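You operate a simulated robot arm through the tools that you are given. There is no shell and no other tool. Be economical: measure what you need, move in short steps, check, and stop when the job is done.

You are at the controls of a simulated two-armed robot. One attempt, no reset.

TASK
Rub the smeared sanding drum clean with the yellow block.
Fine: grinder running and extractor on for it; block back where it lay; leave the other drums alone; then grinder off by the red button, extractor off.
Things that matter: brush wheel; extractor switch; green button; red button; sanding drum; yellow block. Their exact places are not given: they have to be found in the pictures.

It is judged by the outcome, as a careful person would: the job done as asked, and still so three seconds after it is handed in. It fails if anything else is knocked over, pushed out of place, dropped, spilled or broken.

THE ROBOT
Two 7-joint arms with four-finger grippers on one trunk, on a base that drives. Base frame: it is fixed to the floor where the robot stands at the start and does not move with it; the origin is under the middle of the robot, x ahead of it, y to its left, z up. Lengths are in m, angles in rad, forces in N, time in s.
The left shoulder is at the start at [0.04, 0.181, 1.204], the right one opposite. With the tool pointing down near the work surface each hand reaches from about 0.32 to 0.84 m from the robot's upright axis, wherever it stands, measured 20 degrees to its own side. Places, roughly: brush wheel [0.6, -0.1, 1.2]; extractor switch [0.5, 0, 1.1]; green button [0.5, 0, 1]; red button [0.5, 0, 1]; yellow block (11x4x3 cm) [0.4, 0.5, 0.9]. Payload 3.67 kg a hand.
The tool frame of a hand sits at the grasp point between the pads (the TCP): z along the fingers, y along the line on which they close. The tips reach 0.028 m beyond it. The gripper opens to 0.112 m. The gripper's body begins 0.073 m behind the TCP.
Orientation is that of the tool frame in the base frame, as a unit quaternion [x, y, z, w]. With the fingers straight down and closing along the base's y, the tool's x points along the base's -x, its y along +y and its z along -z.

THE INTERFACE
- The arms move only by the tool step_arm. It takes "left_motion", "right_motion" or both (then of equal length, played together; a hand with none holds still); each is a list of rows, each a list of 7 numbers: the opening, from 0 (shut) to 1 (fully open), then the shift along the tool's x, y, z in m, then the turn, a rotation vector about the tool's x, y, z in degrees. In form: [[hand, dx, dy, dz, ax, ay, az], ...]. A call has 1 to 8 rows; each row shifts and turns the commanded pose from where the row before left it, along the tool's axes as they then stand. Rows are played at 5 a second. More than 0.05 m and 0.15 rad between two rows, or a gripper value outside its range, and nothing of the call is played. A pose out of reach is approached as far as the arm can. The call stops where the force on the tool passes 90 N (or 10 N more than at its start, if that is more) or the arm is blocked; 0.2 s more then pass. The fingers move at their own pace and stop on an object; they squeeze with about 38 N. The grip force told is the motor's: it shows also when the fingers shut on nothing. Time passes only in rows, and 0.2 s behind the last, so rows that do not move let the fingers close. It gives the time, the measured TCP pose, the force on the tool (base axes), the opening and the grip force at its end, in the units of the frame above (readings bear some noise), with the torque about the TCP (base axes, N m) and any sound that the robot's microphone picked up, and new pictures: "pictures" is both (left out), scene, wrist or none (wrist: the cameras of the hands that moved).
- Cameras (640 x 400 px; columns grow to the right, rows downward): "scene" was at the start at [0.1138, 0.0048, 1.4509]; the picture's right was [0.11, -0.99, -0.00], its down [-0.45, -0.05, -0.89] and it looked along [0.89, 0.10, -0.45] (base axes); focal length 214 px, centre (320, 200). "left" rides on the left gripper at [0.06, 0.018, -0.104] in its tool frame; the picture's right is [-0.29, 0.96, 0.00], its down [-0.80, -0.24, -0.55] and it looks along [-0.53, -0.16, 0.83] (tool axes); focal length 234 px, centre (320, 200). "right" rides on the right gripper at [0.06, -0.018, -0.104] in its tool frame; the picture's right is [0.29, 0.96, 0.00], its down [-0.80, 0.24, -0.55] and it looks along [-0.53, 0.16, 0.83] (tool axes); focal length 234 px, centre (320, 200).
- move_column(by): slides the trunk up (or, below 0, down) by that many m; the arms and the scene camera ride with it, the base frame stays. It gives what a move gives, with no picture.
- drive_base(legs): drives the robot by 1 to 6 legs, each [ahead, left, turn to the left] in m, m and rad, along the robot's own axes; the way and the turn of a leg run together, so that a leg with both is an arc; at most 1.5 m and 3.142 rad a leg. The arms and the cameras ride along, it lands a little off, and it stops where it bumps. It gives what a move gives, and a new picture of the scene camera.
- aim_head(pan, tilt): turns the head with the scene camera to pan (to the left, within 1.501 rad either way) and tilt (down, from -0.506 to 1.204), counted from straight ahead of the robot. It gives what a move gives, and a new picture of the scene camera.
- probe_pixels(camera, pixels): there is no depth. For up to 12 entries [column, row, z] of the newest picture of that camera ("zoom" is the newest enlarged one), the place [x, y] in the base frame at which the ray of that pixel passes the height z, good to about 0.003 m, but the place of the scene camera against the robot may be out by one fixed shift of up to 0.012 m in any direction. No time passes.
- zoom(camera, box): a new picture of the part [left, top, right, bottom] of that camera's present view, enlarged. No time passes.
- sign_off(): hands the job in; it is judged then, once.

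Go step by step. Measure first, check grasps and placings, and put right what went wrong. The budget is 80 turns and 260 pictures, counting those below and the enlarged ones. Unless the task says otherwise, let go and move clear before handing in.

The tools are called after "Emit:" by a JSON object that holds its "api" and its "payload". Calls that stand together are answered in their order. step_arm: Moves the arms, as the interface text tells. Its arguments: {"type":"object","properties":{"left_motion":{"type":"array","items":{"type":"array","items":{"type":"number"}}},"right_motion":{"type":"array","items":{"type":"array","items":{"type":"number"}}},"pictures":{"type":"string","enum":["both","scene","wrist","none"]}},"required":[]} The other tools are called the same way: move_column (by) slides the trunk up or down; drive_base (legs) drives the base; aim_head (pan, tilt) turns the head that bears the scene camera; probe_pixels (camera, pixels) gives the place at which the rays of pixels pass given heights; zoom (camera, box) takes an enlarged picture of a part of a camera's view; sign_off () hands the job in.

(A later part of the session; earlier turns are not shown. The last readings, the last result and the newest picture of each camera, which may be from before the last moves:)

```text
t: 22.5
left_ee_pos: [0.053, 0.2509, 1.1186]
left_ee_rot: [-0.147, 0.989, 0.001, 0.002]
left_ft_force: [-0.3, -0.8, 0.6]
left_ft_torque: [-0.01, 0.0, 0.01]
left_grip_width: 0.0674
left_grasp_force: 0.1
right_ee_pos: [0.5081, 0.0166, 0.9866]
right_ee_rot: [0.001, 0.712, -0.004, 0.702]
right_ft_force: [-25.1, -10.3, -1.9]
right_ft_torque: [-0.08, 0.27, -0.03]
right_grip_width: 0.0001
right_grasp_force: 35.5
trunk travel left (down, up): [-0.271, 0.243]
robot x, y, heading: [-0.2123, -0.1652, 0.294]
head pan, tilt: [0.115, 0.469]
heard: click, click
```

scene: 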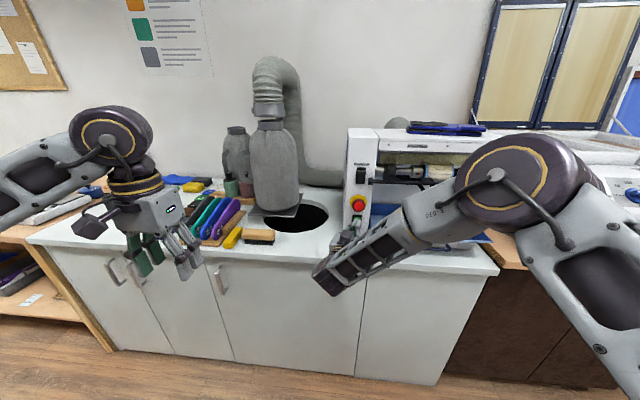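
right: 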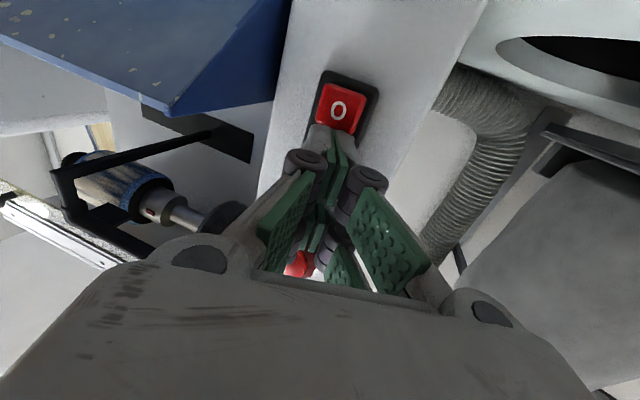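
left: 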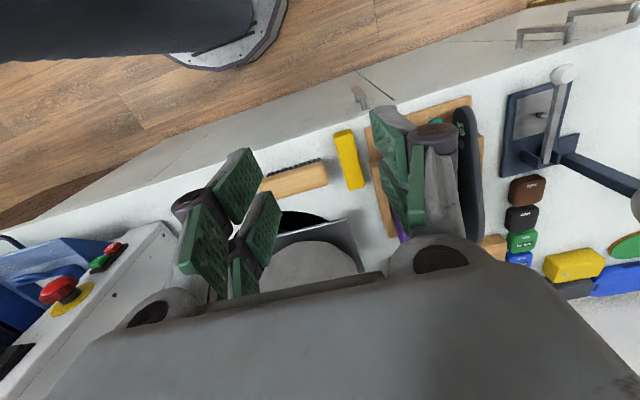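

Two clicks were heard with 27 N on green (tip at about (0.536, 0.017)). I back off and check whether the drum turns.

Emit:
{"api": "step_arm", "payload": {"right_motion": [[0, 0, -0.006, -0.0191, 0, 0, 0], [0, 0, -0.0087, -0.0287, 0, 0, 0], [0, 0, -0.0087, -0.0287, 0, 0, 0], [0, 0, 0, 0, 0, 0, 0]], "pictures": "both"}}

Emit:
{"api": "zoom", "payload": {"camera": "scene", "box": [330, 120, 490, 250]}}

```text
t: 23.5
left_ee_pos: [0.0555, 0.2498, 1.1176]
left_ee_rot: [-0.148, 0.989, -0.001, -0.001]
left_ft_force: [0.1, -0.2, 0.0]
left_ft_torque: [0.0, -0.04, -0.04]
left_grip_width: 0.0674
left_grasp_force: 0.1
right_ee_pos: [0.4355, -0.006, 0.9868]
right_ee_rot: [0.002, 0.712, -0.004, 0.703]
right_ft_force: [-0.6, 0.3, 0.2]
right_ft_torque: [-0.02, 0.01, 0.01]
right_grip_width: 0.0
right_grasp_force: 35.3
trunk travel left (down, up): [-0.271, 0.243]
robot x, y, heading: [-0.2132, -0.1623, 0.291]
head pan, tilt: [0.115, 0.469]
```

scene: 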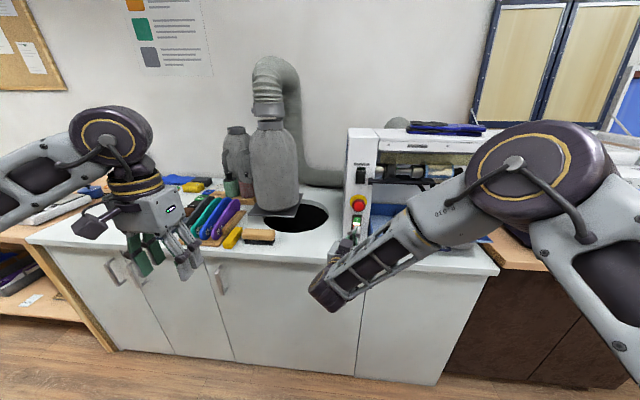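
right: 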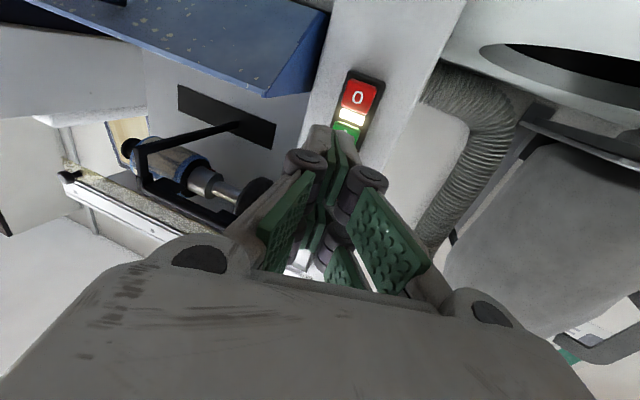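

```text
3.08 times, centred on (410, 185) of scene
```

zoom: 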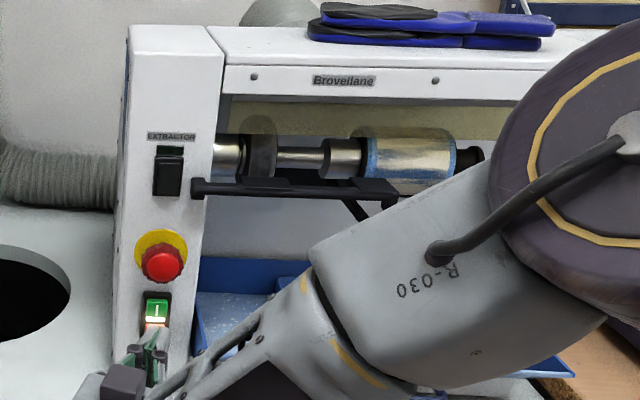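

The lamp between the buttons is lit and the drum is spinning. Next I raise the trunk 0.15 m to the lower (proud) half of the extractor rocker.

Emit:
{"api": "move_column", "payload": {"by": 0.15}}

Emit:
{"api": "step_arm", "payload": {"right_motion": [[0, 0, 0.0058, 0.0192, 0, 0, 0]], "pictures": "both"}}

Emit:
{"api": "zoom", "payload": {"camera": "scene", "box": [330, 140, 490, 270]}}

```text
t: 25.3
left_ee_pos: [0.0565, 0.2505, 1.2674]
left_ee_rot: [-0.149, 0.989, 0.0, 0.001]
left_ft_force: [0.3, 0.5, -0.5]
left_ft_torque: [0.0, 0.01, -0.03]
left_grip_width: 0.0674
left_grasp_force: 0.0
right_ee_pos: [0.4339, -0.0054, 1.1372]
right_ee_rot: [0.001, 0.712, -0.004, 0.702]
right_ft_force: [0.0, 0.5, -0.8]
right_ft_torque: [-0.03, -0.02, 0.02]
right_grip_width: 0.0001
right_grasp_force: 35.5
trunk travel left (down, up): [-0.421, 0.093]
robot x, y, heading: [-0.2122, -0.1677, 0.293]
head pan, tilt: [0.115, 0.469]
```

```text
t: 25.7
left_ee_pos: [0.0558, 0.2521, 1.2674]
left_ee_rot: [-0.149, 0.989, 0.0, 0.0]
left_ft_force: [-0.4, 0.1, 0.2]
left_ft_torque: [-0.01, -0.02, 0.0]
left_grip_width: 0.0672
left_grasp_force: 0.0
right_ee_pos: [0.4556, -0.0003, 1.1366]
right_ee_rot: [0.001, 0.712, -0.004, 0.702]
right_ft_force: [-0.1, 0.0, 0.8]
right_ft_torque: [0.03, -0.01, -0.01]
right_grip_width: 0.0002
right_grasp_force: 35.5
trunk travel left (down, up): [-0.421, 0.093]
robot x, y, heading: [-0.2128, -0.1625, 0.297]
head pan, tilt: [0.115, 0.469]
```

scene: 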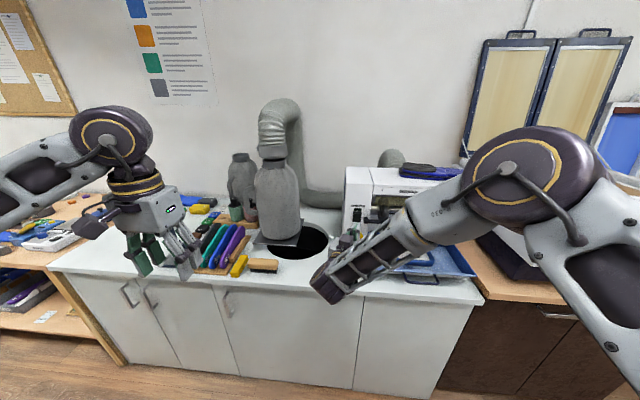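
right: 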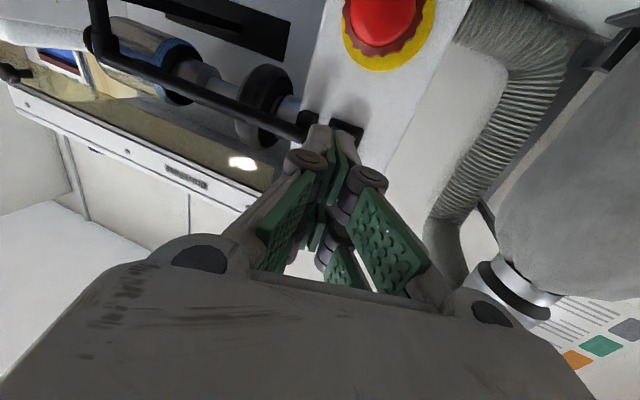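

```text
3.08 times, centred on (410, 205) of scene
```

zoom: 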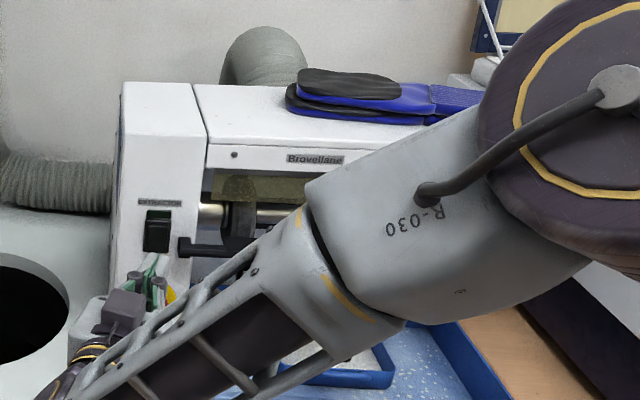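

Emit:
{"api": "zoom", "payload": {"camera": "right", "box": [270, 80, 400, 190]}}

```text
3.64 times, centred on (335, 135) of right
```

zoom: 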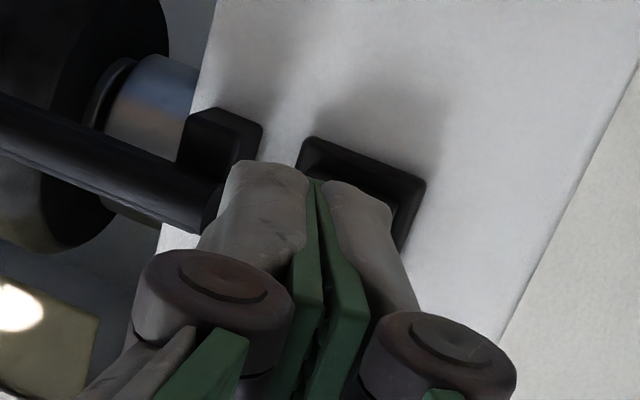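

The lower edge of the rocker triangulates to (0.54, 0.018, 1.122), so the tip at z 1.137 will land on its lower half. Advancing.

Emit:
{"api": "step_arm", "payload": {"right_motion": [[0, 0, 0.0087, 0.0287, 0, 0, 0], [0, 0, 0.0023, 0.0077, 0, 0, 0], [0, 0, 0.0017, 0.0057, 0, 0, 0]], "pictures": "none"}}

```text
t: 26.5
left_ee_pos: [0.0558, 0.2511, 1.267]
left_ee_rot: [-0.148, 0.989, 0.0, 0.0]
left_ft_force: [0.4, -0.6, 0.1]
left_ft_torque: [-0.03, -0.01, 0.0]
left_grip_width: 0.0669
left_grasp_force: 0.2
right_ee_pos: [0.4966, 0.0116, 1.1359]
right_ee_rot: [0.003, 0.711, -0.005, 0.703]
right_ft_force: [0.5, 0.4, -0.1]
right_ft_torque: [0.0, 0.0, 0.02]
right_grip_width: 0.0001
right_grasp_force: 35.2
trunk travel left (down, up): [-0.421, 0.093]
robot x, y, heading: [-0.2145, -0.1699, 0.292]
head pan, tilt: [0.115, 0.469]
```

Emit:
{"api": "step_arm", "payload": {"right_motion": [[0, 0, 0.0012, 0.0038, 0, 0, 0], [0, 0, 0.0012, 0.0038, 0, 0, 0], [0, 0, 0.0012, 0.0038, 0, 0, 0]], "pictures": "scene"}}

Emit:
{"api": "zoom", "payload": {"camera": "scene", "box": [340, 170, 420, 250]}}

```text
t: 27.3
left_ee_pos: [0.0568, 0.2515, 1.2685]
left_ee_rot: [-0.147, 0.989, 0.0, -0.001]
left_ft_force: [0.5, 0.2, 0.3]
left_ft_torque: [-0.02, -0.05, -0.04]
left_grip_width: 0.0671
left_grasp_force: 0.0
right_ee_pos: [0.5094, 0.0141, 1.1362]
right_ee_rot: [0.002, 0.711, -0.005, 0.703]
right_ft_force: [-0.1, -0.5, -0.2]
right_ft_torque: [0.0, 0.03, -0.03]
right_grip_width: 0.0
right_grasp_force: 35.1
trunk travel left (down, up): [-0.421, 0.093]
robot x, y, heading: [-0.2098, -0.1623, 0.297]
head pan, tilt: [0.115, 0.469]
```

scene: 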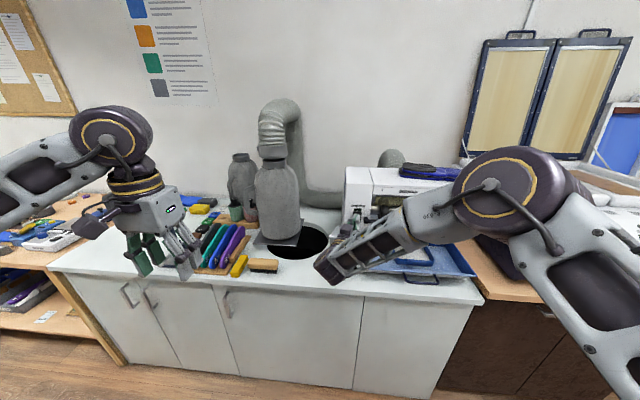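

```text
5.00 times, centred on (380, 210) of scene
```

zoom: 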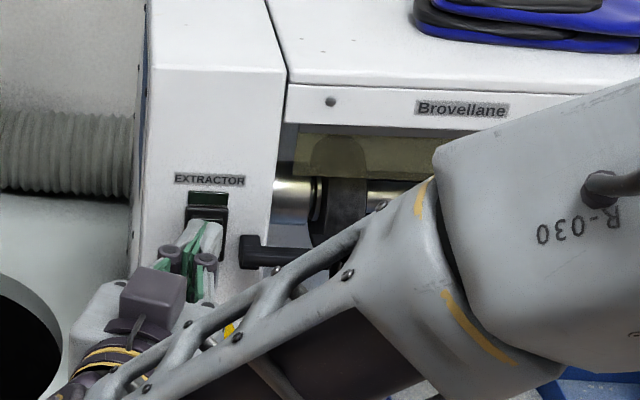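

Almost touching the rocker's lower half, still no force. A few more small steps.

Emit:
{"api": "step_arm", "payload": {"right_motion": [[0, 0, 0.0012, 0.0038, 0, 0, 0], [0, 0, 0.0012, 0.0038, 0, 0, 0], [0, 0, 0.0012, 0.0038, 0, 0, 0]], "pictures": "none"}}

```text
t: 28.1
left_ee_pos: [0.0475, 0.2475, 1.2706]
left_ee_rot: [-0.146, 0.989, 0.001, 0.003]
left_ft_force: [-0.6, -0.7, 0.2]
left_ft_torque: [0.02, -0.01, 0.04]
left_grip_width: 0.0672
left_grasp_force: 0.0
right_ee_pos: [0.5088, 0.0162, 1.136]
right_ee_rot: [0.002, 0.712, -0.004, 0.702]
right_ft_force: [-56.0, -24.8, -9.3]
right_ft_torque: [0.12, -0.03, -0.15]
right_grip_width: 0.0
right_grasp_force: 35.5
trunk travel left (down, up): [-0.421, 0.093]
robot x, y, heading: [-0.2171, -0.1627, 0.296]
head pan, tilt: [0.115, 0.469]
```

60 N with no click: the lower half seems to be already home. I back off and look at the rocker.

Emit:
{"api": "step_arm", "payload": {"right_motion": [[0, 0, -0.0087, -0.0287, 0, 0, 0], [0, 0, -0.0058, -0.0192, 0, 0, 0]], "pictures": "both"}}

Emit:
{"api": "zoom", "payload": {"camera": "scene", "box": [340, 180, 400, 240]}}

Emit:
{"api": "zoom", "payload": {"camera": "right", "box": [290, 90, 400, 190]}}

```text
t: 28.7
left_ee_pos: [0.0532, 0.2501, 1.2693]
left_ee_rot: [-0.148, 0.989, 0.0, 0.002]
left_ft_force: [-1.4, -1.6, 0.2]
left_ft_torque: [0.01, -0.04, -0.01]
left_grip_width: 0.0672
left_grasp_force: 0.1
right_ee_pos: [0.4689, 0.0048, 1.1387]
right_ee_rot: [0.002, 0.71, -0.004, 0.704]
right_ft_force: [-1.5, -1.0, 0.7]
right_ft_torque: [0.01, 0.03, 0.02]
right_grip_width: 0.0001
right_grasp_force: 35.4
trunk travel left (down, up): [-0.421, 0.093]
robot x, y, heading: [-0.2179, -0.1614, 0.296]
head pan, tilt: [0.115, 0.469]
```

scene: 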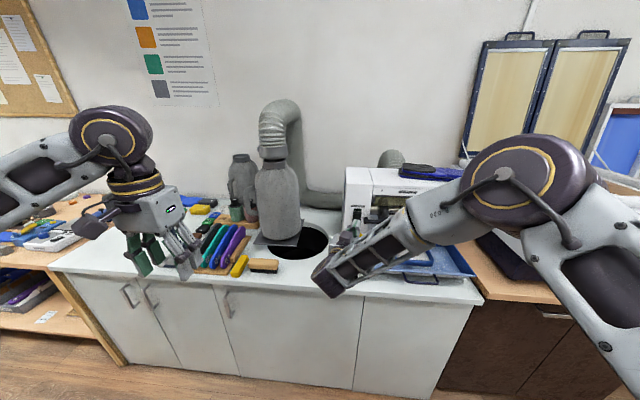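
right: 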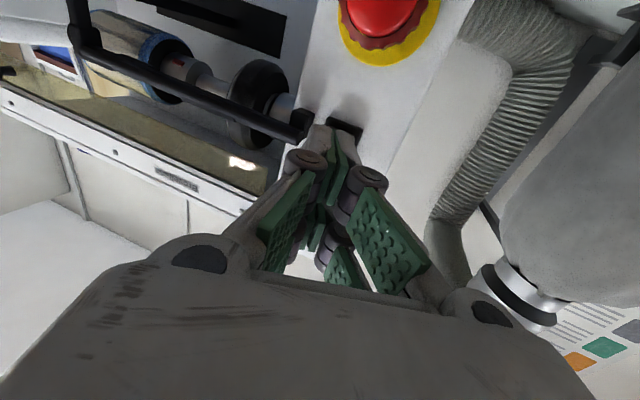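

```text
6.67 times, centred on (370, 210) of scene
```

zoom: 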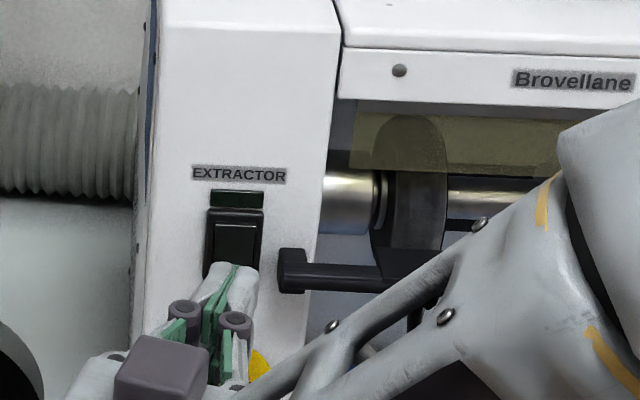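

```text
4.00 times, centred on (345, 140) of right
```

zoom: 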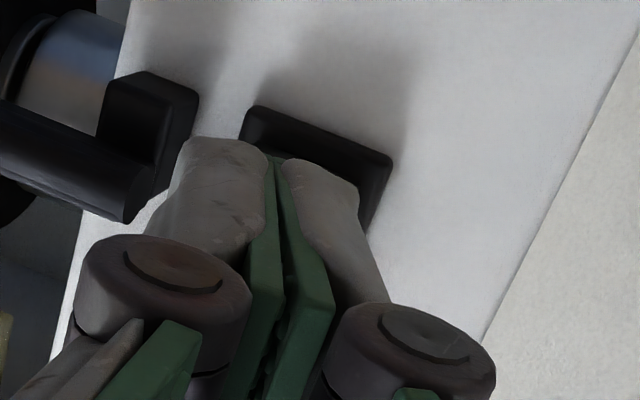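

The lamp is still dark, so the upper half is the one to press. Raising 0.02 m and pressing there.

Emit:
{"api": "move_column", "payload": {"by": 0.02}}

Emit:
{"api": "step_arm", "payload": {"right_motion": [[0, 0, 0.0058, 0.0192, 0, 0, 0], [0, 0, 0.0029, 0.0096, 0, 0, 0], [0, 0, 0.0012, 0.0038, 0, 0, 0], [0, 0, 0.0012, 0.0038, 0, 0, 0]], "pictures": "none"}}

```text
t: 29.4
left_ee_pos: [0.0546, 0.25, 1.2886]
left_ee_rot: [-0.148, 0.989, 0.001, 0.001]
left_ft_force: [-0.2, -0.4, 1.1]
left_ft_torque: [0.03, 0.03, 0.02]
left_grip_width: 0.0672
left_grasp_force: 0.1
right_ee_pos: [0.4713, 0.005, 1.1561]
right_ee_rot: [0.002, 0.711, -0.004, 0.703]
right_ft_force: [-0.2, -0.2, 0.6]
right_ft_torque: [0.01, 0.0, 0.02]
right_grip_width: 0.0
right_grasp_force: 35.8
trunk travel left (down, up): [-0.441, 0.073]
robot x, y, heading: [-0.2161, -0.1641, 0.295]
head pan, tilt: [0.115, 0.469]
```

```text
t: 30.4
left_ee_pos: [0.0558, 0.2515, 1.2879]
left_ee_rot: [-0.148, 0.989, 0.0, 0.0]
left_ft_force: [0.0, -0.4, -0.8]
left_ft_torque: [-0.02, 0.0, 0.02]
left_grip_width: 0.0674
left_grasp_force: 0.1
right_ee_pos: [0.5066, 0.0145, 1.1569]
right_ee_rot: [0.002, 0.712, -0.004, 0.703]
right_ft_force: [-0.2, 0.8, 0.9]
right_ft_torque: [-0.01, 0.06, -0.01]
right_grip_width: 0.0001
right_grasp_force: 35.9
trunk travel left (down, up): [-0.441, 0.073]
robot x, y, heading: [-0.2123, -0.1669, 0.295]
head pan, tilt: [0.115, 0.469]
```

Emit:
{"api": "step_arm", "payload": {"right_motion": [[0, 0, 0.0012, 0.0038, 0, 0, 0], [0, 0, 0.0012, 0.0038, 0, 0, 0], [0, 0, 0.0009, 0.0029, 0, 0, 0]], "pictures": "none"}}

```text
t: 31.1
left_ee_pos: [0.0488, 0.2473, 1.2914]
left_ee_rot: [-0.147, 0.989, 0.0, 0.003]
left_ft_force: [0.1, 0.2, -0.5]
left_ft_torque: [0.01, 0.01, -0.01]
left_grip_width: 0.0673
left_grasp_force: 0.0
right_ee_pos: [0.5088, 0.0158, 1.1557]
right_ee_rot: [0.003, 0.712, -0.005, 0.702]
right_ft_force: [-48.4, -19.6, -6.3]
right_ft_torque: [-0.31, 0.86, -0.1]
right_grip_width: 0.0004
right_grasp_force: 36.2
trunk travel left (down, up): [-0.441, 0.073]
robot x, y, heading: [-0.2144, -0.1644, 0.295]
head pan, tilt: [0.115, 0.469]
```

Again no click, yet the torques suggest the rocker may be tipping. Backing off to look at the rocker and lamp.

Emit:
{"api": "step_arm", "payload": {"right_motion": [[0, 0, -0.0087, -0.0287, 0, 0, 0], [0, 0, -0.0116, -0.0383, 0, 0, 0], [0, 0.04, 0, 0, 0, 0, 0], [0, 0.02, 0, 0, 0, 0, 0]], "pictures": "both"}}

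Emit:
{"api": "zoom", "payload": {"camera": "scene", "box": [340, 180, 400, 240]}}

Emit:
{"api": "zoom", "payload": {"camera": "right", "box": [290, 90, 400, 190]}}

```text
t: 32.1
left_ee_pos: [0.059, 0.2507, 1.2877]
left_ee_rot: [-0.147, 0.989, 0.001, -0.001]
left_ft_force: [0.5, 0.7, 0.0]
left_ft_torque: [-0.03, 0.02, -0.02]
left_grip_width: 0.0676
left_grasp_force: 0.0
right_ee_pos: [0.4524, -0.001, 1.0948]
right_ee_rot: [0.002, 0.712, -0.005, 0.702]
right_ft_force: [0.1, 0.7, -0.5]
right_ft_torque: [0.02, 0.01, -0.02]
right_grip_width: 0.0
right_grasp_force: 35.5
trunk travel left (down, up): [-0.441, 0.073]
robot x, y, heading: [-0.2141, -0.1624, 0.292]
head pan, tilt: [0.115, 0.469]
```

scene: 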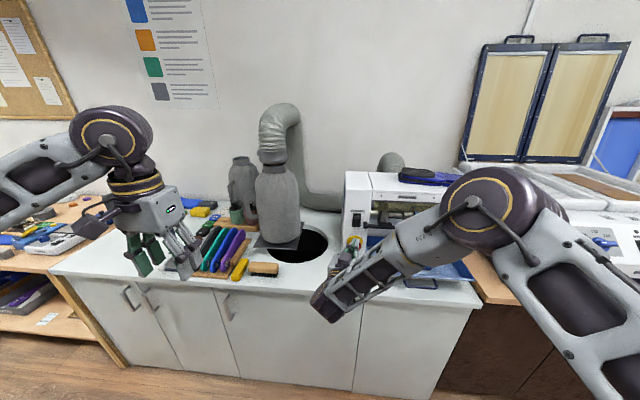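
right: 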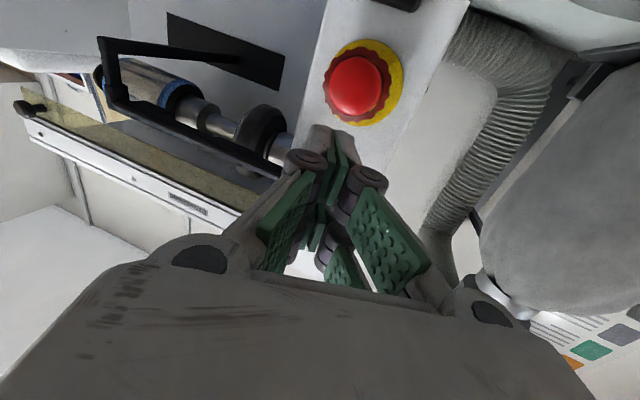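

```text
6.67 times, centred on (370, 210) of scene
```

zoom: 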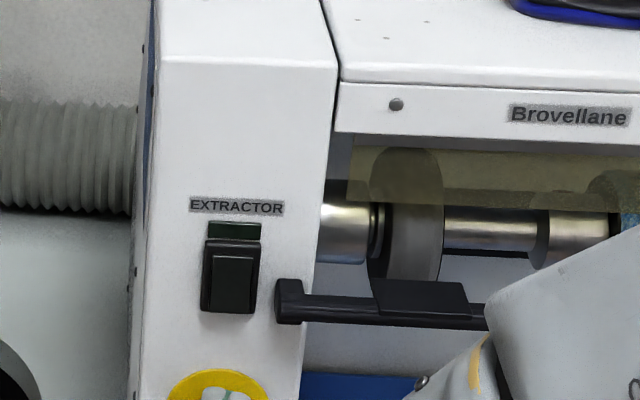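

```text
4.00 times, centred on (345, 140) of right
```

zoom: 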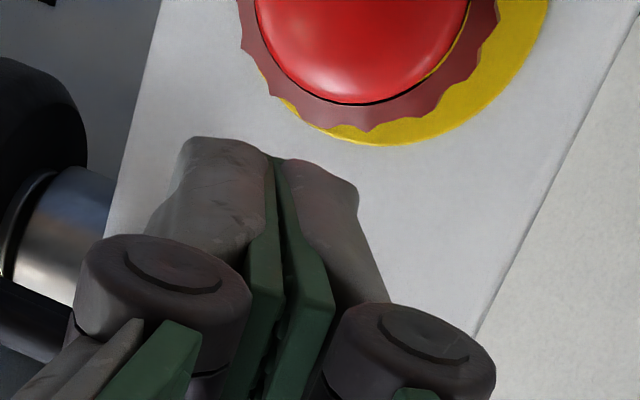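

The rocker's lower end clearly stands proud (zoom row 312) and the lamp is off. I'll measure the rocker's height again from this raised view.

Emit:
{"api": "probe_pixels", "payload": {"camera": "zoom", "pixels": [[231, 255, 1.18], [231, 255, 1.15], [231, 283, 1.16], [231, 283, 1.14], [229, 310, 1.14], [229, 310, 1.12], [202, 283, 1.15], [262, 283, 1.15]]}}

```text
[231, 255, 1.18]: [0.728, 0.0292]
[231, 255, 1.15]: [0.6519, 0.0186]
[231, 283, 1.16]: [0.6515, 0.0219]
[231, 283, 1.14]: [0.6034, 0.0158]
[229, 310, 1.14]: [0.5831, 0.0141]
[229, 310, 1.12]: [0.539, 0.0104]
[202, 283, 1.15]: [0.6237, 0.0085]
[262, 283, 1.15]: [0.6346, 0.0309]
```

Emit:
{"api": "probe_pixels", "payload": {"camera": "scene", "pixels": [[356.6, 218.2, 1.16], [356.6, 218.2, 1.18], [356.6, 222.4, 1.14], [356.6, 222.4, 1.16], [356.4, 226.8, 1.12], [356.4, 226.8, 1.14], [352.3, 222.4, 1.15], [361.2, 222.4, 1.15]]}}

```text
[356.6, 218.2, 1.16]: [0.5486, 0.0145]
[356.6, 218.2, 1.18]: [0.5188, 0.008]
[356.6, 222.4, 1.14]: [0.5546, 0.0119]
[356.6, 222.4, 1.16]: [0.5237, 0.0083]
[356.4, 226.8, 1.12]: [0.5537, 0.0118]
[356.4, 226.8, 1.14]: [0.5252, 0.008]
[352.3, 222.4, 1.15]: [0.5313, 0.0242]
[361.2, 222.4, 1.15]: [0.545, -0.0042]
```

At the panel plane the rocker spans z 1.13–1.166, v −0.14; the contact point worked out at the left fingertip corner, probably on the bezel. I'll shift 8 mm right, aim at z 1.131, and press again.

Emit:
{"api": "step_arm", "payload": {"right_motion": [[0, -0.036, -0.0077, 0.0023, 0, 0, 0], [0, 0, 0.0087, 0.0287, 0, 0, 0], [0, 0, 0.0035, 0.0115, 0, 0, 0], [0, 0, 0.0012, 0.0038, 0, 0, 0]], "pictures": "none"}}

Emit:
{"api": "step_arm", "payload": {"right_motion": [[0, 0, 0.0012, 0.0038, 0, 0, 0], [0, 0, 0.0012, 0.0038, 0, 0, 0], [0, 0, 0.0012, 0.0038, 0, 0, 0]], "pictures": "wrist"}}

Emit:
{"api": "zoom", "payload": {"camera": "right", "box": [290, 90, 400, 190]}}

```text
t: 33.1
left_ee_pos: [0.0555, 0.2508, 1.2873]
left_ee_rot: [-0.147, 0.989, 0.0, 0.001]
left_ft_force: [-0.3, -0.6, -0.7]
left_ft_torque: [-0.01, -0.02, -0.03]
left_grip_width: 0.0672
left_grasp_force: 0.1
right_ee_pos: [0.4967, 0.0053, 1.1314]
right_ee_rot: [0.002, 0.711, -0.004, 0.704]
right_ft_force: [-0.4, 0.5, 0.0]
right_ft_torque: [0.01, 0.0, 0.0]
right_grip_width: 0.0
right_grasp_force: 35.8
trunk travel left (down, up): [-0.441, 0.073]
robot x, y, heading: [-0.2149, -0.1648, 0.292]
head pan, tilt: [0.115, 0.469]
```

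```text
t: 34.0
left_ee_pos: [0.0557, 0.252, 1.288]
left_ee_rot: [-0.148, 0.989, -0.001, -0.001]
left_ft_force: [0.0, -0.9, -0.3]
left_ft_torque: [-0.01, 0.02, 0.0]
left_grip_width: 0.067
left_grasp_force: 0.1
right_ee_pos: [0.5078, 0.0075, 1.1309]
right_ee_rot: [0.001, 0.712, -0.003, 0.702]
right_ft_force: [0.3, -0.4, 0.7]
right_ft_torque: [0.0, -0.03, -0.02]
right_grip_width: 0.0
right_grasp_force: 35.6
trunk travel left (down, up): [-0.441, 0.073]
robot x, y, heading: [-0.2123, -0.1647, 0.297]
head pan, tilt: [0.115, 0.469]
```

right: 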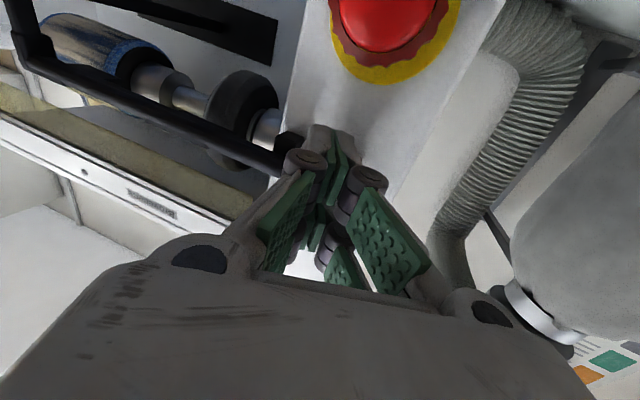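

```text
4.00 times, centred on (345, 140) of right
```

zoom: 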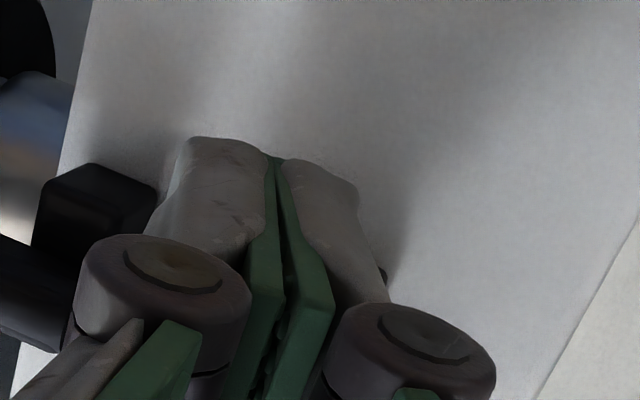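

Emit:
{"api": "step_arm", "payload": {"right_motion": [[0, 0, 0.0009, 0.0029, 0, 0, 0], [0, 0, 0.0009, 0.0029, 0, 0, 0], [0, 0, 0.0009, 0.0029, 0, 0, 0]], "pictures": "none"}}

```text
t: 34.8
left_ee_pos: [0.0515, 0.2493, 1.2898]
left_ee_rot: [-0.148, 0.989, 0.001, 0.002]
left_ft_force: [-1.0, -0.2, -0.1]
left_ft_torque: [0.01, 0.0, 0.02]
left_grip_width: 0.0674
left_grasp_force: 0.1
right_ee_pos: [0.5092, 0.0085, 1.1319]
right_ee_rot: [0.002, 0.713, -0.005, 0.702]
right_ft_force: [-34.4, -11.2, -5.2]
right_ft_torque: [0.07, -0.2, -0.03]
right_grip_width: 0.0002
right_grasp_force: 35.9
trunk travel left (down, up): [-0.441, 0.073]
robot x, y, heading: [-0.2192, -0.1675, 0.296]
head pan, tilt: [0.115, 0.469]
```

The contact is at the fingertips' top edge (z≈1.142), i.e. on the rocker's middle ridge, so it can't tip. I'll pitch the fingers up 17° so their lower edge leads and bears on the low end at z≈1.133.

Emit:
{"api": "step_arm", "payload": {"right_motion": [[0, 0, -0.0087, -0.0287, 0, 0, 0], [0, 0, 0, 0, 0, -8.5, 0], [0, 0, 0, 0, 0, -8.5, 0], [0, 0, 0, 0, 0, 0, 0]], "pictures": "none"}}

```text
t: 35.8
left_ee_pos: [0.0553, 0.2515, 1.2883]
left_ee_rot: [-0.148, 0.989, -0.001, 0.002]
left_ft_force: [0.0, -0.2, -0.4]
left_ft_torque: [-0.02, 0.01, 0.01]
left_grip_width: 0.0672
left_grasp_force: 0.0
right_ee_pos: [0.4892, 0.0017, 1.1314]
right_ee_rot: [0.001, 0.599, -0.004, 0.801]
right_ft_force: [-0.2, -0.3, -0.1]
right_ft_torque: [0.01, -0.03, -0.02]
right_grip_width: 0.0002
right_grasp_force: 36.0
trunk travel left (down, up): [-0.441, 0.073]
robot x, y, heading: [-0.2134, -0.163, 0.296]
head pan, tilt: [0.115, 0.469]
```

Emit:
{"api": "step_arm", "payload": {"right_motion": [[0, 0.0034, 0.0036, 0.0115, 0, 0, 0], [0, 0.0011, 0.0012, 0.0037, 0, 0, 0], [0, 0.0011, 0.0012, 0.0037, 0, 0, 0]], "pictures": "none"}}

Emit:
{"api": "step_arm", "payload": {"right_motion": [[0, 0.0008, 0.0009, 0.0028, 0, 0, 0], [0, 0.0008, 0.0009, 0.0028, 0, 0, 0]], "pictures": "none"}}

```text
t: 36.5
left_ee_pos: [0.055, 0.2516, 1.2885]
left_ee_rot: [-0.148, 0.989, 0.0, 0.002]
left_ft_force: [-0.1, -0.7, -0.5]
left_ft_torque: [0.02, 0.02, 0.01]
left_grip_width: 0.0671
left_grasp_force: 0.1
right_ee_pos: [0.5075, 0.0089, 1.1329]
right_ee_rot: [0.001, 0.601, -0.005, 0.799]
right_ft_force: [-1.5, 0.1, -1.8]
right_ft_torque: [-0.03, 0.03, -0.01]
right_grip_width: 0.0
right_grasp_force: 36.1
trunk travel left (down, up): [-0.441, 0.073]
robot x, y, heading: [-0.2109, -0.1644, 0.294]
head pan, tilt: [0.115, 0.469]
```

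```text
t: 37.1
left_ee_pos: [0.0536, 0.2492, 1.2896]
left_ee_rot: [-0.148, 0.989, 0.001, 0.001]
left_ft_force: [-0.4, 0.6, -0.1]
left_ft_torque: [0.02, -0.02, 0.02]
left_grip_width: 0.0668
left_grasp_force: 0.0
right_ee_pos: [0.5099, 0.0093, 1.1312]
right_ee_rot: [0.003, 0.601, -0.005, 0.799]
right_ft_force: [-21.4, -8.7, -4.6]
right_ft_torque: [-0.08, 0.26, -0.14]
right_grip_width: 0.0001
right_grasp_force: 35.7
trunk travel left (down, up): [-0.441, 0.073]
robot x, y, heading: [-0.2183, -0.1676, 0.29]
head pan, tilt: [0.115, 0.469]
heard: click
```

Click. Backing off to see whether the extractor lamp is lit.

Emit:
{"api": "step_arm", "payload": {"right_motion": [[0, -0.008, -0.0087, -0.0275, 0, 0, 0], [0, 0, -0.0087, -0.0287, 0, 0, 0], [0, 0.04, 0, 0, 0, 0, 0], [0, 0.03, 0, 0, 0, 0, 0]], "pictures": "scene"}}

Emit:
{"api": "zoom", "payload": {"camera": "scene", "box": [330, 170, 470, 260]}}

```text
t: 38.1
left_ee_pos: [0.0554, 0.2517, 1.2877]
left_ee_rot: [-0.148, 0.989, -0.001, 0.0]
left_ft_force: [0.0, 0.1, 0.0]
left_ft_torque: [-0.02, -0.02, -0.01]
left_grip_width: 0.0673
left_grasp_force: 0.1
right_ee_pos: [0.4617, 0.0138, 1.0764]
right_ee_rot: [0.006, 0.604, -0.008, 0.797]
right_ft_force: [0.3, 0.6, -0.7]
right_ft_torque: [0.01, 0.0, -0.04]
right_grip_width: 0.0002
right_grasp_force: 35.6
right hand out of reach, approached as far as the arm can: row 3, 4
trunk travel left (down, up): [-0.441, 0.073]
robot x, y, heading: [-0.2121, -0.1646, 0.296]
head pan, tilt: [0.115, 0.469]
```

scene: 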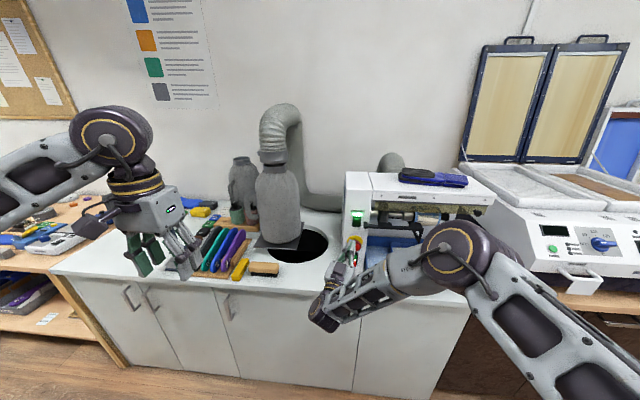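

```text
4.44 times, centred on (400, 215) of scene
```

zoom: 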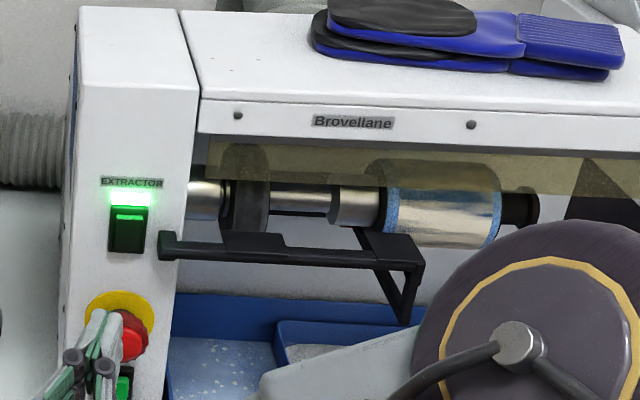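

The extractor lamp is lit green and the drum is spinning. The fingers sit close in front of the mushroom, so I draw the right hand straight back, then fold it down and to the right to park it.

Emit:
{"api": "step_arm", "payload": {"right_motion": [[0, 0, -0.009, -0.04, 0, 0, 0], [0, 0, -0.009, -0.04, 0, 0, 0], [0, 0, -0.02, -0.03, 0, 8.5, 0], [0, 0, -0.03, -0.03, 0, 8.5, 0], [0, 0, -0.03, -0.03, 0, 8.5, 0], [0, 0, -0.03, -0.03, 0, 8.5, 0], [0, 0, -0.03, -0.03, 0, 8.5, 0], [0, 0, -0.03, -0.03, 0, 8.5, 0]], "pictures": "none"}}

Emit:
{"api": "step_arm", "payload": {"right_motion": [[0, 0, -0.03, -0.03, 0, 8.5, 0], [0, 0, -0.03, -0.03, 0, 8.5, 0], [0, 0, -0.03, -0.03, 0, 8.5, 0], [0, 0, -0.03, 0, 0, 0, 0], [0, 0, -0.03, 0, 0, 0, 0]], "pictures": "scene"}}

```text
t: 40.0
left_ee_pos: [0.0555, 0.2503, 1.2893]
left_ee_rot: [-0.147, 0.989, -0.001, 0.001]
left_ft_force: [-0.1, 0.4, 0.5]
left_ft_torque: [0.03, -0.01, -0.02]
left_grip_width: 0.067
left_grasp_force: 0.0
right_ee_pos: [0.2122, -0.1663, 1.0689]
right_ee_rot: [0.004, 0.887, -0.004, 0.463]
right_ft_force: [-0.1, 0.2, 0.3]
right_ft_torque: [0.0, 0.01, -0.02]
right_grip_width: 0.0
right_grasp_force: 35.6
right hand out of reach, approached as far as the arm can: row 8
trunk travel left (down, up): [-0.441, 0.073]
robot x, y, heading: [-0.2163, -0.1668, 0.296]
head pan, tilt: [0.115, 0.469]
```

```text
t: 41.1
left_ee_pos: [0.0559, 0.2507, 1.2888]
left_ee_rot: [-0.148, 0.989, 0.001, 0.0]
left_ft_force: [-0.4, -0.1, -0.2]
left_ft_torque: [0.03, -0.02, 0.0]
left_grip_width: 0.0673
left_grasp_force: 0.1
right_ee_pos: [0.2346, -0.2085, 1.1058]
right_ee_rot: [0.004, 0.967, -0.003, 0.256]
right_ft_force: [0.9, -0.2, 0.5]
right_ft_torque: [0.01, 0.01, 0.0]
right_grip_width: 0.0
right_grasp_force: 35.6
right hand out of reach, approached as far as the arm can: row 1, 2, 3, 4, 5
trunk travel left (down, up): [-0.441, 0.073]
robot x, y, heading: [-0.2136, -0.1659, 0.301]
head pan, tilt: [0.115, 0.469]
```

scene: 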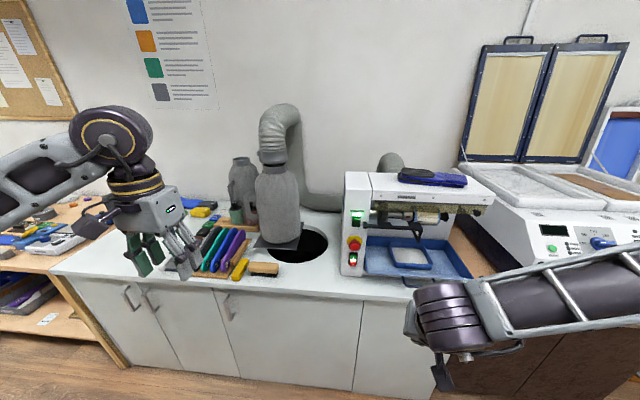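

The right hand is parked low in front of the robot. I'll drive forward 0.18 m and left 0.1 m and lower the trunk for picking the block with the left hand.

Emit:
{"api": "drive_base", "payload": {"legs": [[0.18, 0.1, 0]]}}

Emit:
{"api": "move_column", "payload": {"by": -0.11}}

Emit:
{"api": "step_arm", "payload": {"left_motion": [[0.6, 0, 0.01, 0.03, 0, -8.5, 0], [0.6, 0, 0, 0.03, 0, -8.5, 0], [0.6, 0, 0, 0.03, 0, -8.5, 0]], "pictures": "both"}}

```text
t: 42.8
left_ee_pos: [0.1946, 0.4, 1.2899]
left_ee_rot: [-0.151, 0.989, 0.001, 0.001]
left_ft_force: [0.1, -0.3, -0.6]
left_ft_torque: [0.0, -0.03, 0.0]
left_grip_width: 0.0672
left_grasp_force: 0.1
right_ee_pos: [0.3764, -0.0572, 1.1063]
right_ee_rot: [0.002, 0.966, -0.003, 0.257]
right_ft_force: [-0.1, -0.3, 0.2]
right_ft_torque: [0.01, 0.01, 0.0]
right_grip_width: 0.0001
right_grasp_force: 36.2
trunk travel left (down, up): [-0.441, 0.073]
robot x, y, heading: [-0.0661, -0.011, 0.298]
head pan, tilt: [0.115, 0.469]
```

scene: 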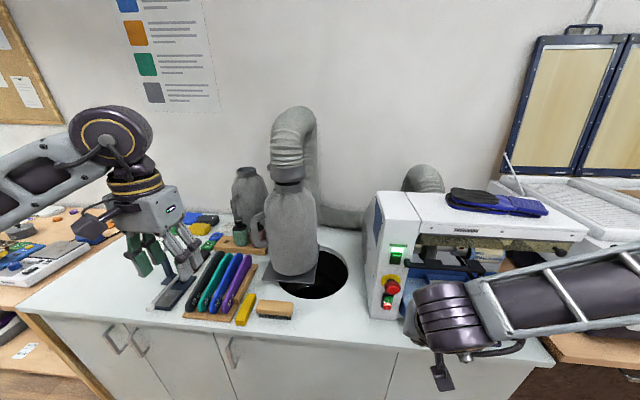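

```text
t: 44.2
left_ee_pos: [0.1964, 0.4006, 1.1783]
left_ee_rot: [-0.15, 0.989, -0.001, 0.001]
left_ft_force: [-0.6, 0.6, 0.1]
left_ft_torque: [-0.01, -0.02, -0.03]
left_grip_width: 0.0671
left_grasp_force: 0.0
right_ee_pos: [0.3775, -0.0554, 0.9949]
right_ee_rot: [0.001, 0.966, -0.002, 0.257]
right_ft_force: [-0.9, 0.1, 0.6]
right_ft_torque: [-0.02, 0.03, 0.01]
right_grip_width: 0.0
right_grasp_force: 35.4
trunk travel left (down, up): [-0.331, 0.183]
robot x, y, heading: [-0.0682, -0.0168, 0.302]
head pan, tilt: [0.115, 0.469]
```

```text
t: 45.0
left_ee_pos: [0.2236, 0.4244, 1.0936]
left_ee_rot: [-0.146, 0.964, 0.033, 0.219]
left_ft_force: [0.6, 0.5, -0.5]
left_ft_torque: [-0.02, 0.0, 0.01]
left_grip_width: 0.067
left_grasp_force: 0.1
left hand out of reach, approached as far as the arm can: row 3
right_ee_pos: [0.3786, -0.0561, 0.9945]
right_ee_rot: [0.001, 0.967, -0.003, 0.255]
right_ft_force: [1.0, 0.7, -0.8]
right_ft_torque: [-0.01, 0.04, 0.01]
right_grip_width: 0.0
right_grasp_force: 35.6
trunk travel left (down, up): [-0.331, 0.183]
robot x, y, heading: [-0.0693, -0.0151, 0.299]
head pan, tilt: [0.115, 0.469]
```

scene: 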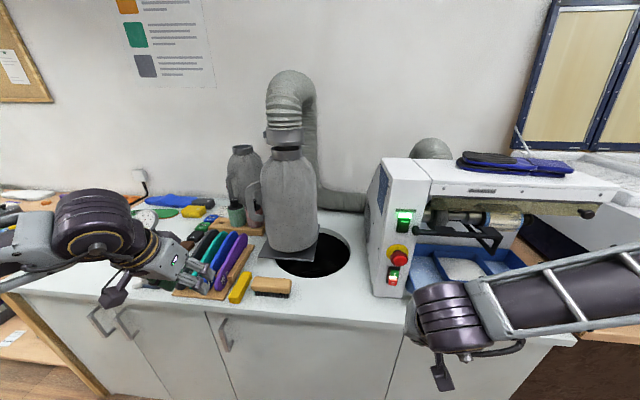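
left: 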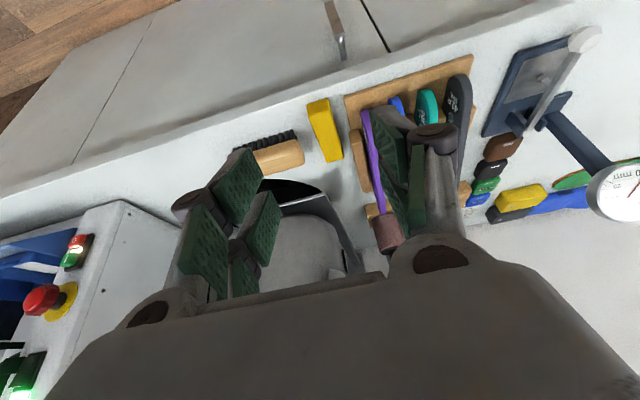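

The hand is now tilted 25° behind and above the block (TCP u≈0.338, v≈0.341, z 1.094); the block shows at (325,130). Checking its line from this nearer view.

Emit:
{"api": "zoom", "payload": {"camera": "left", "box": [270, 70, 400, 180]}}

```text
3.64 times, centred on (335, 125) of left
```

zoom: 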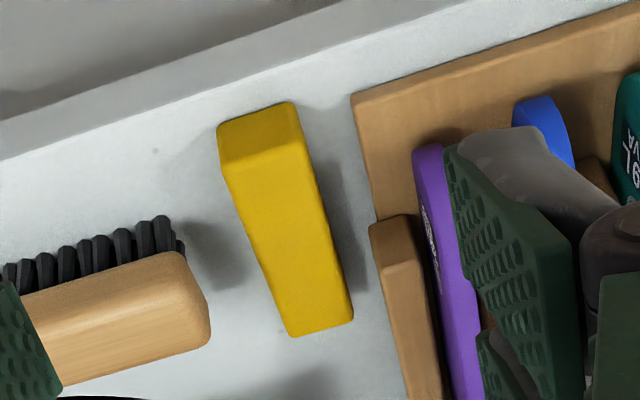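

Emit:
{"api": "probe_pixels", "payload": {"camera": "zoom", "pixels": [[226, 166, 0.893], [301, 148, 0.893], [292, 336, 0.893], [353, 318, 0.893], [218, 125, 0.863], [292, 102, 0.863], [352, 100, 0.873], [375, 220, 0.893], [208, 345, 0.893], [180, 255, 0.893]]}}

```text
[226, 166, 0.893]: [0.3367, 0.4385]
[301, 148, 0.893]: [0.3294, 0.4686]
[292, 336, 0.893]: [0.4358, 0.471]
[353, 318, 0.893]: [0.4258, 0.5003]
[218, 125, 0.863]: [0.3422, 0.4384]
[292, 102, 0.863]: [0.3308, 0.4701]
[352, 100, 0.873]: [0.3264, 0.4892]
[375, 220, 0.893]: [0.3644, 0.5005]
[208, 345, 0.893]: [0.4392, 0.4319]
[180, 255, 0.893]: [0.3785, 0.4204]
```

Block near end is at u≈0.452, v≈0.336, far end u≈0.555, about 31 mm wide, with the board 2 cm to its left. I'll narrow the gripper to 48 mm and descend most of the way.

Emit:
{"api": "step_arm", "payload": {"left_motion": [[0.43, -0.0132, -0.004, 0.04, 0, 0, 0], [0.43, -0.0132, 0, 0.04, 0, 0, 0], [0.43, 0, 0, 0.04, 0, 0, 0], [0.43, 0, 0, 0.04, 0, 0, 0], [0.43, 0, 0, 0.02, 0, 0, 0]], "pictures": "both"}}

Emit:
{"api": "zoom", "payload": {"camera": "left", "box": [220, 60, 440, 240]}}

```text
t: 46.2
left_ee_pos: [0.3199, 0.4513, 0.9426]
left_ee_rot: [-0.147, 0.964, 0.034, 0.219]
left_ft_force: [0.3, 0.2, 0.4]
left_ft_torque: [-0.03, 0.02, 0.02]
left_grip_width: 0.048
left_grasp_force: 0.0
right_ee_pos: [0.378, -0.0554, 0.9947]
right_ee_rot: [0.0, 0.967, -0.002, 0.256]
right_ft_force: [-0.3, 0.0, 0.1]
right_ft_torque: [0.01, 0.02, -0.01]
right_grip_width: 0.0
right_grasp_force: 35.8
trunk travel left (down, up): [-0.331, 0.183]
robot x, y, heading: [-0.0693, -0.0136, 0.304]
head pan, tilt: [0.115, 0.469]
```

scene: 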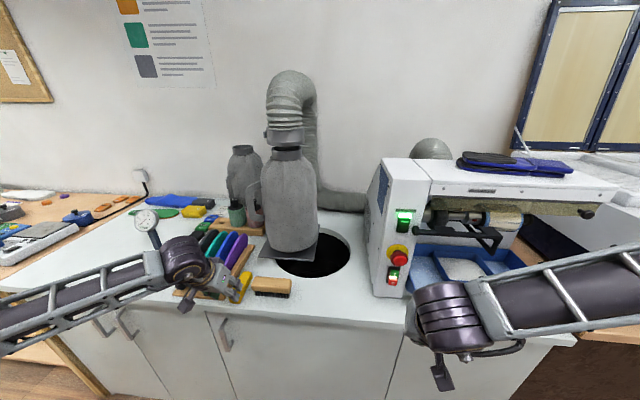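
left: 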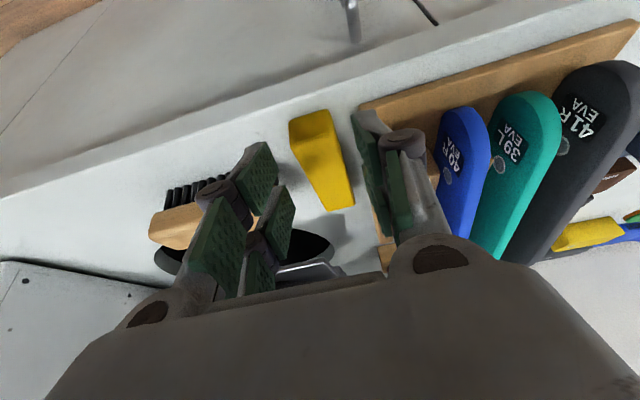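

```text
2.22 times, centred on (330, 150) of left
```

zoom: 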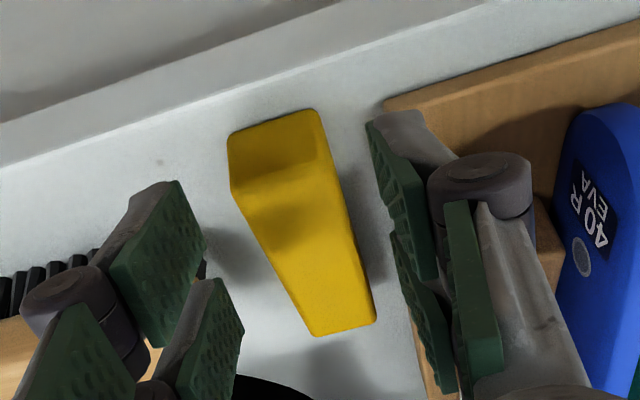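

The block lies centred between the fingers. Lowering the last 5 cm.

Emit:
{"api": "step_arm", "payload": {"left_motion": [[0.43, 0, 0, 0.03, 0, 0, 0], [0.43, 0, 0, 0.012, 0, 0, 0], [0.43, 0, 0, 0.005, 0, 0, 0]], "pictures": "wrist"}}

Emit:
{"api": "zoom", "payload": {"camera": "left", "box": [220, 60, 440, 240]}}

Emit:
{"api": "zoom", "payload": {"camera": "scene", "box": [180, 250, 300, 330]}}

```text
t: 47.0
left_ee_pos: [0.3397, 0.457, 0.9016]
left_ee_rot: [-0.146, 0.964, 0.033, 0.219]
left_ft_force: [0.6, -0.5, -0.7]
left_ft_torque: [0.02, -0.03, -0.01]
left_grip_width: 0.0481
left_grasp_force: 0.1
right_ee_pos: [0.3768, -0.056, 0.9937]
right_ee_rot: [0.002, 0.967, -0.003, 0.256]
right_ft_force: [0.1, -1.0, 0.8]
right_ft_torque: [-0.01, 0.03, 0.01]
right_grip_width: 0.0
right_grasp_force: 36.1
trunk travel left (down, up): [-0.331, 0.183]
robot x, y, heading: [-0.0721, -0.0153, 0.299]
head pan, tilt: [0.115, 0.469]
```

left: 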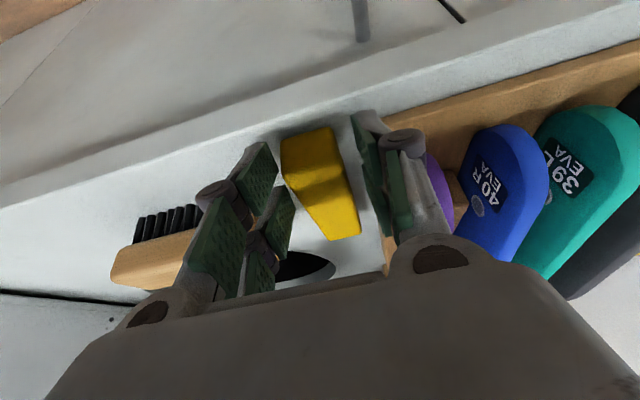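

```text
2.22 times, centred on (330, 150) of left
```

zoom: 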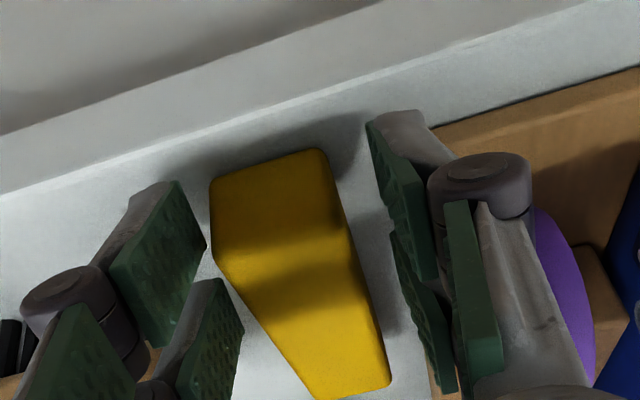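

```text
5.00 times, centred on (240, 290) of scene
```

zoom: 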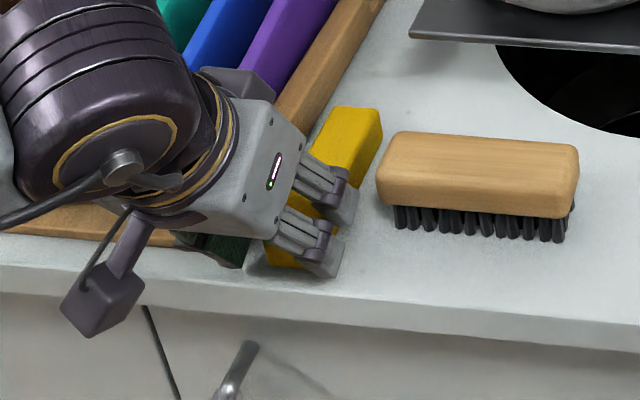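

No contact yet; the near end is between the pads. Going 7 mm further and closing.

Emit:
{"api": "step_arm", "payload": {"left_motion": [[0.43, -0.003, 0, 0.007, 0, 0, 0], [0.0, 0, 0, 0, 0, 0, 0], [0.0, 0, 0, 0, 0, 0, 0], [0.0, 0, 0, 0, 0, 0, 0], [0.0, 0, 0, 0, 0, 0, 0]], "pictures": "wrist"}}

```text
t: 48.2
left_ee_pos: [0.3425, 0.4572, 0.8981]
left_ee_rot: [-0.146, 0.964, 0.034, 0.219]
left_ft_force: [0.8, -2.4, 2.2]
left_ft_torque: [0.04, -0.05, -0.11]
left_grip_width: 0.0331
left_grasp_force: 37.9
right_ee_pos: [0.3781, -0.0559, 0.9946]
right_ee_rot: [0.001, 0.967, -0.002, 0.255]
right_ft_force: [-1.0, -0.2, -1.0]
right_ft_torque: [0.0, 0.01, -0.01]
right_grip_width: 0.0001
right_grasp_force: 35.6
trunk travel left (down, up): [-0.331, 0.183]
robot x, y, heading: [-0.0718, -0.0119, 0.299]
head pan, tilt: [0.115, 0.469]
```

left: 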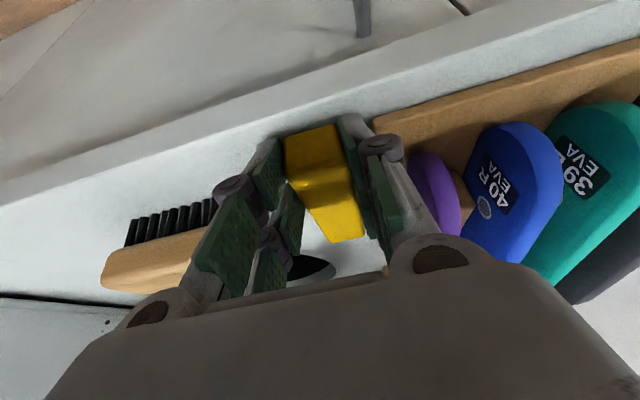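

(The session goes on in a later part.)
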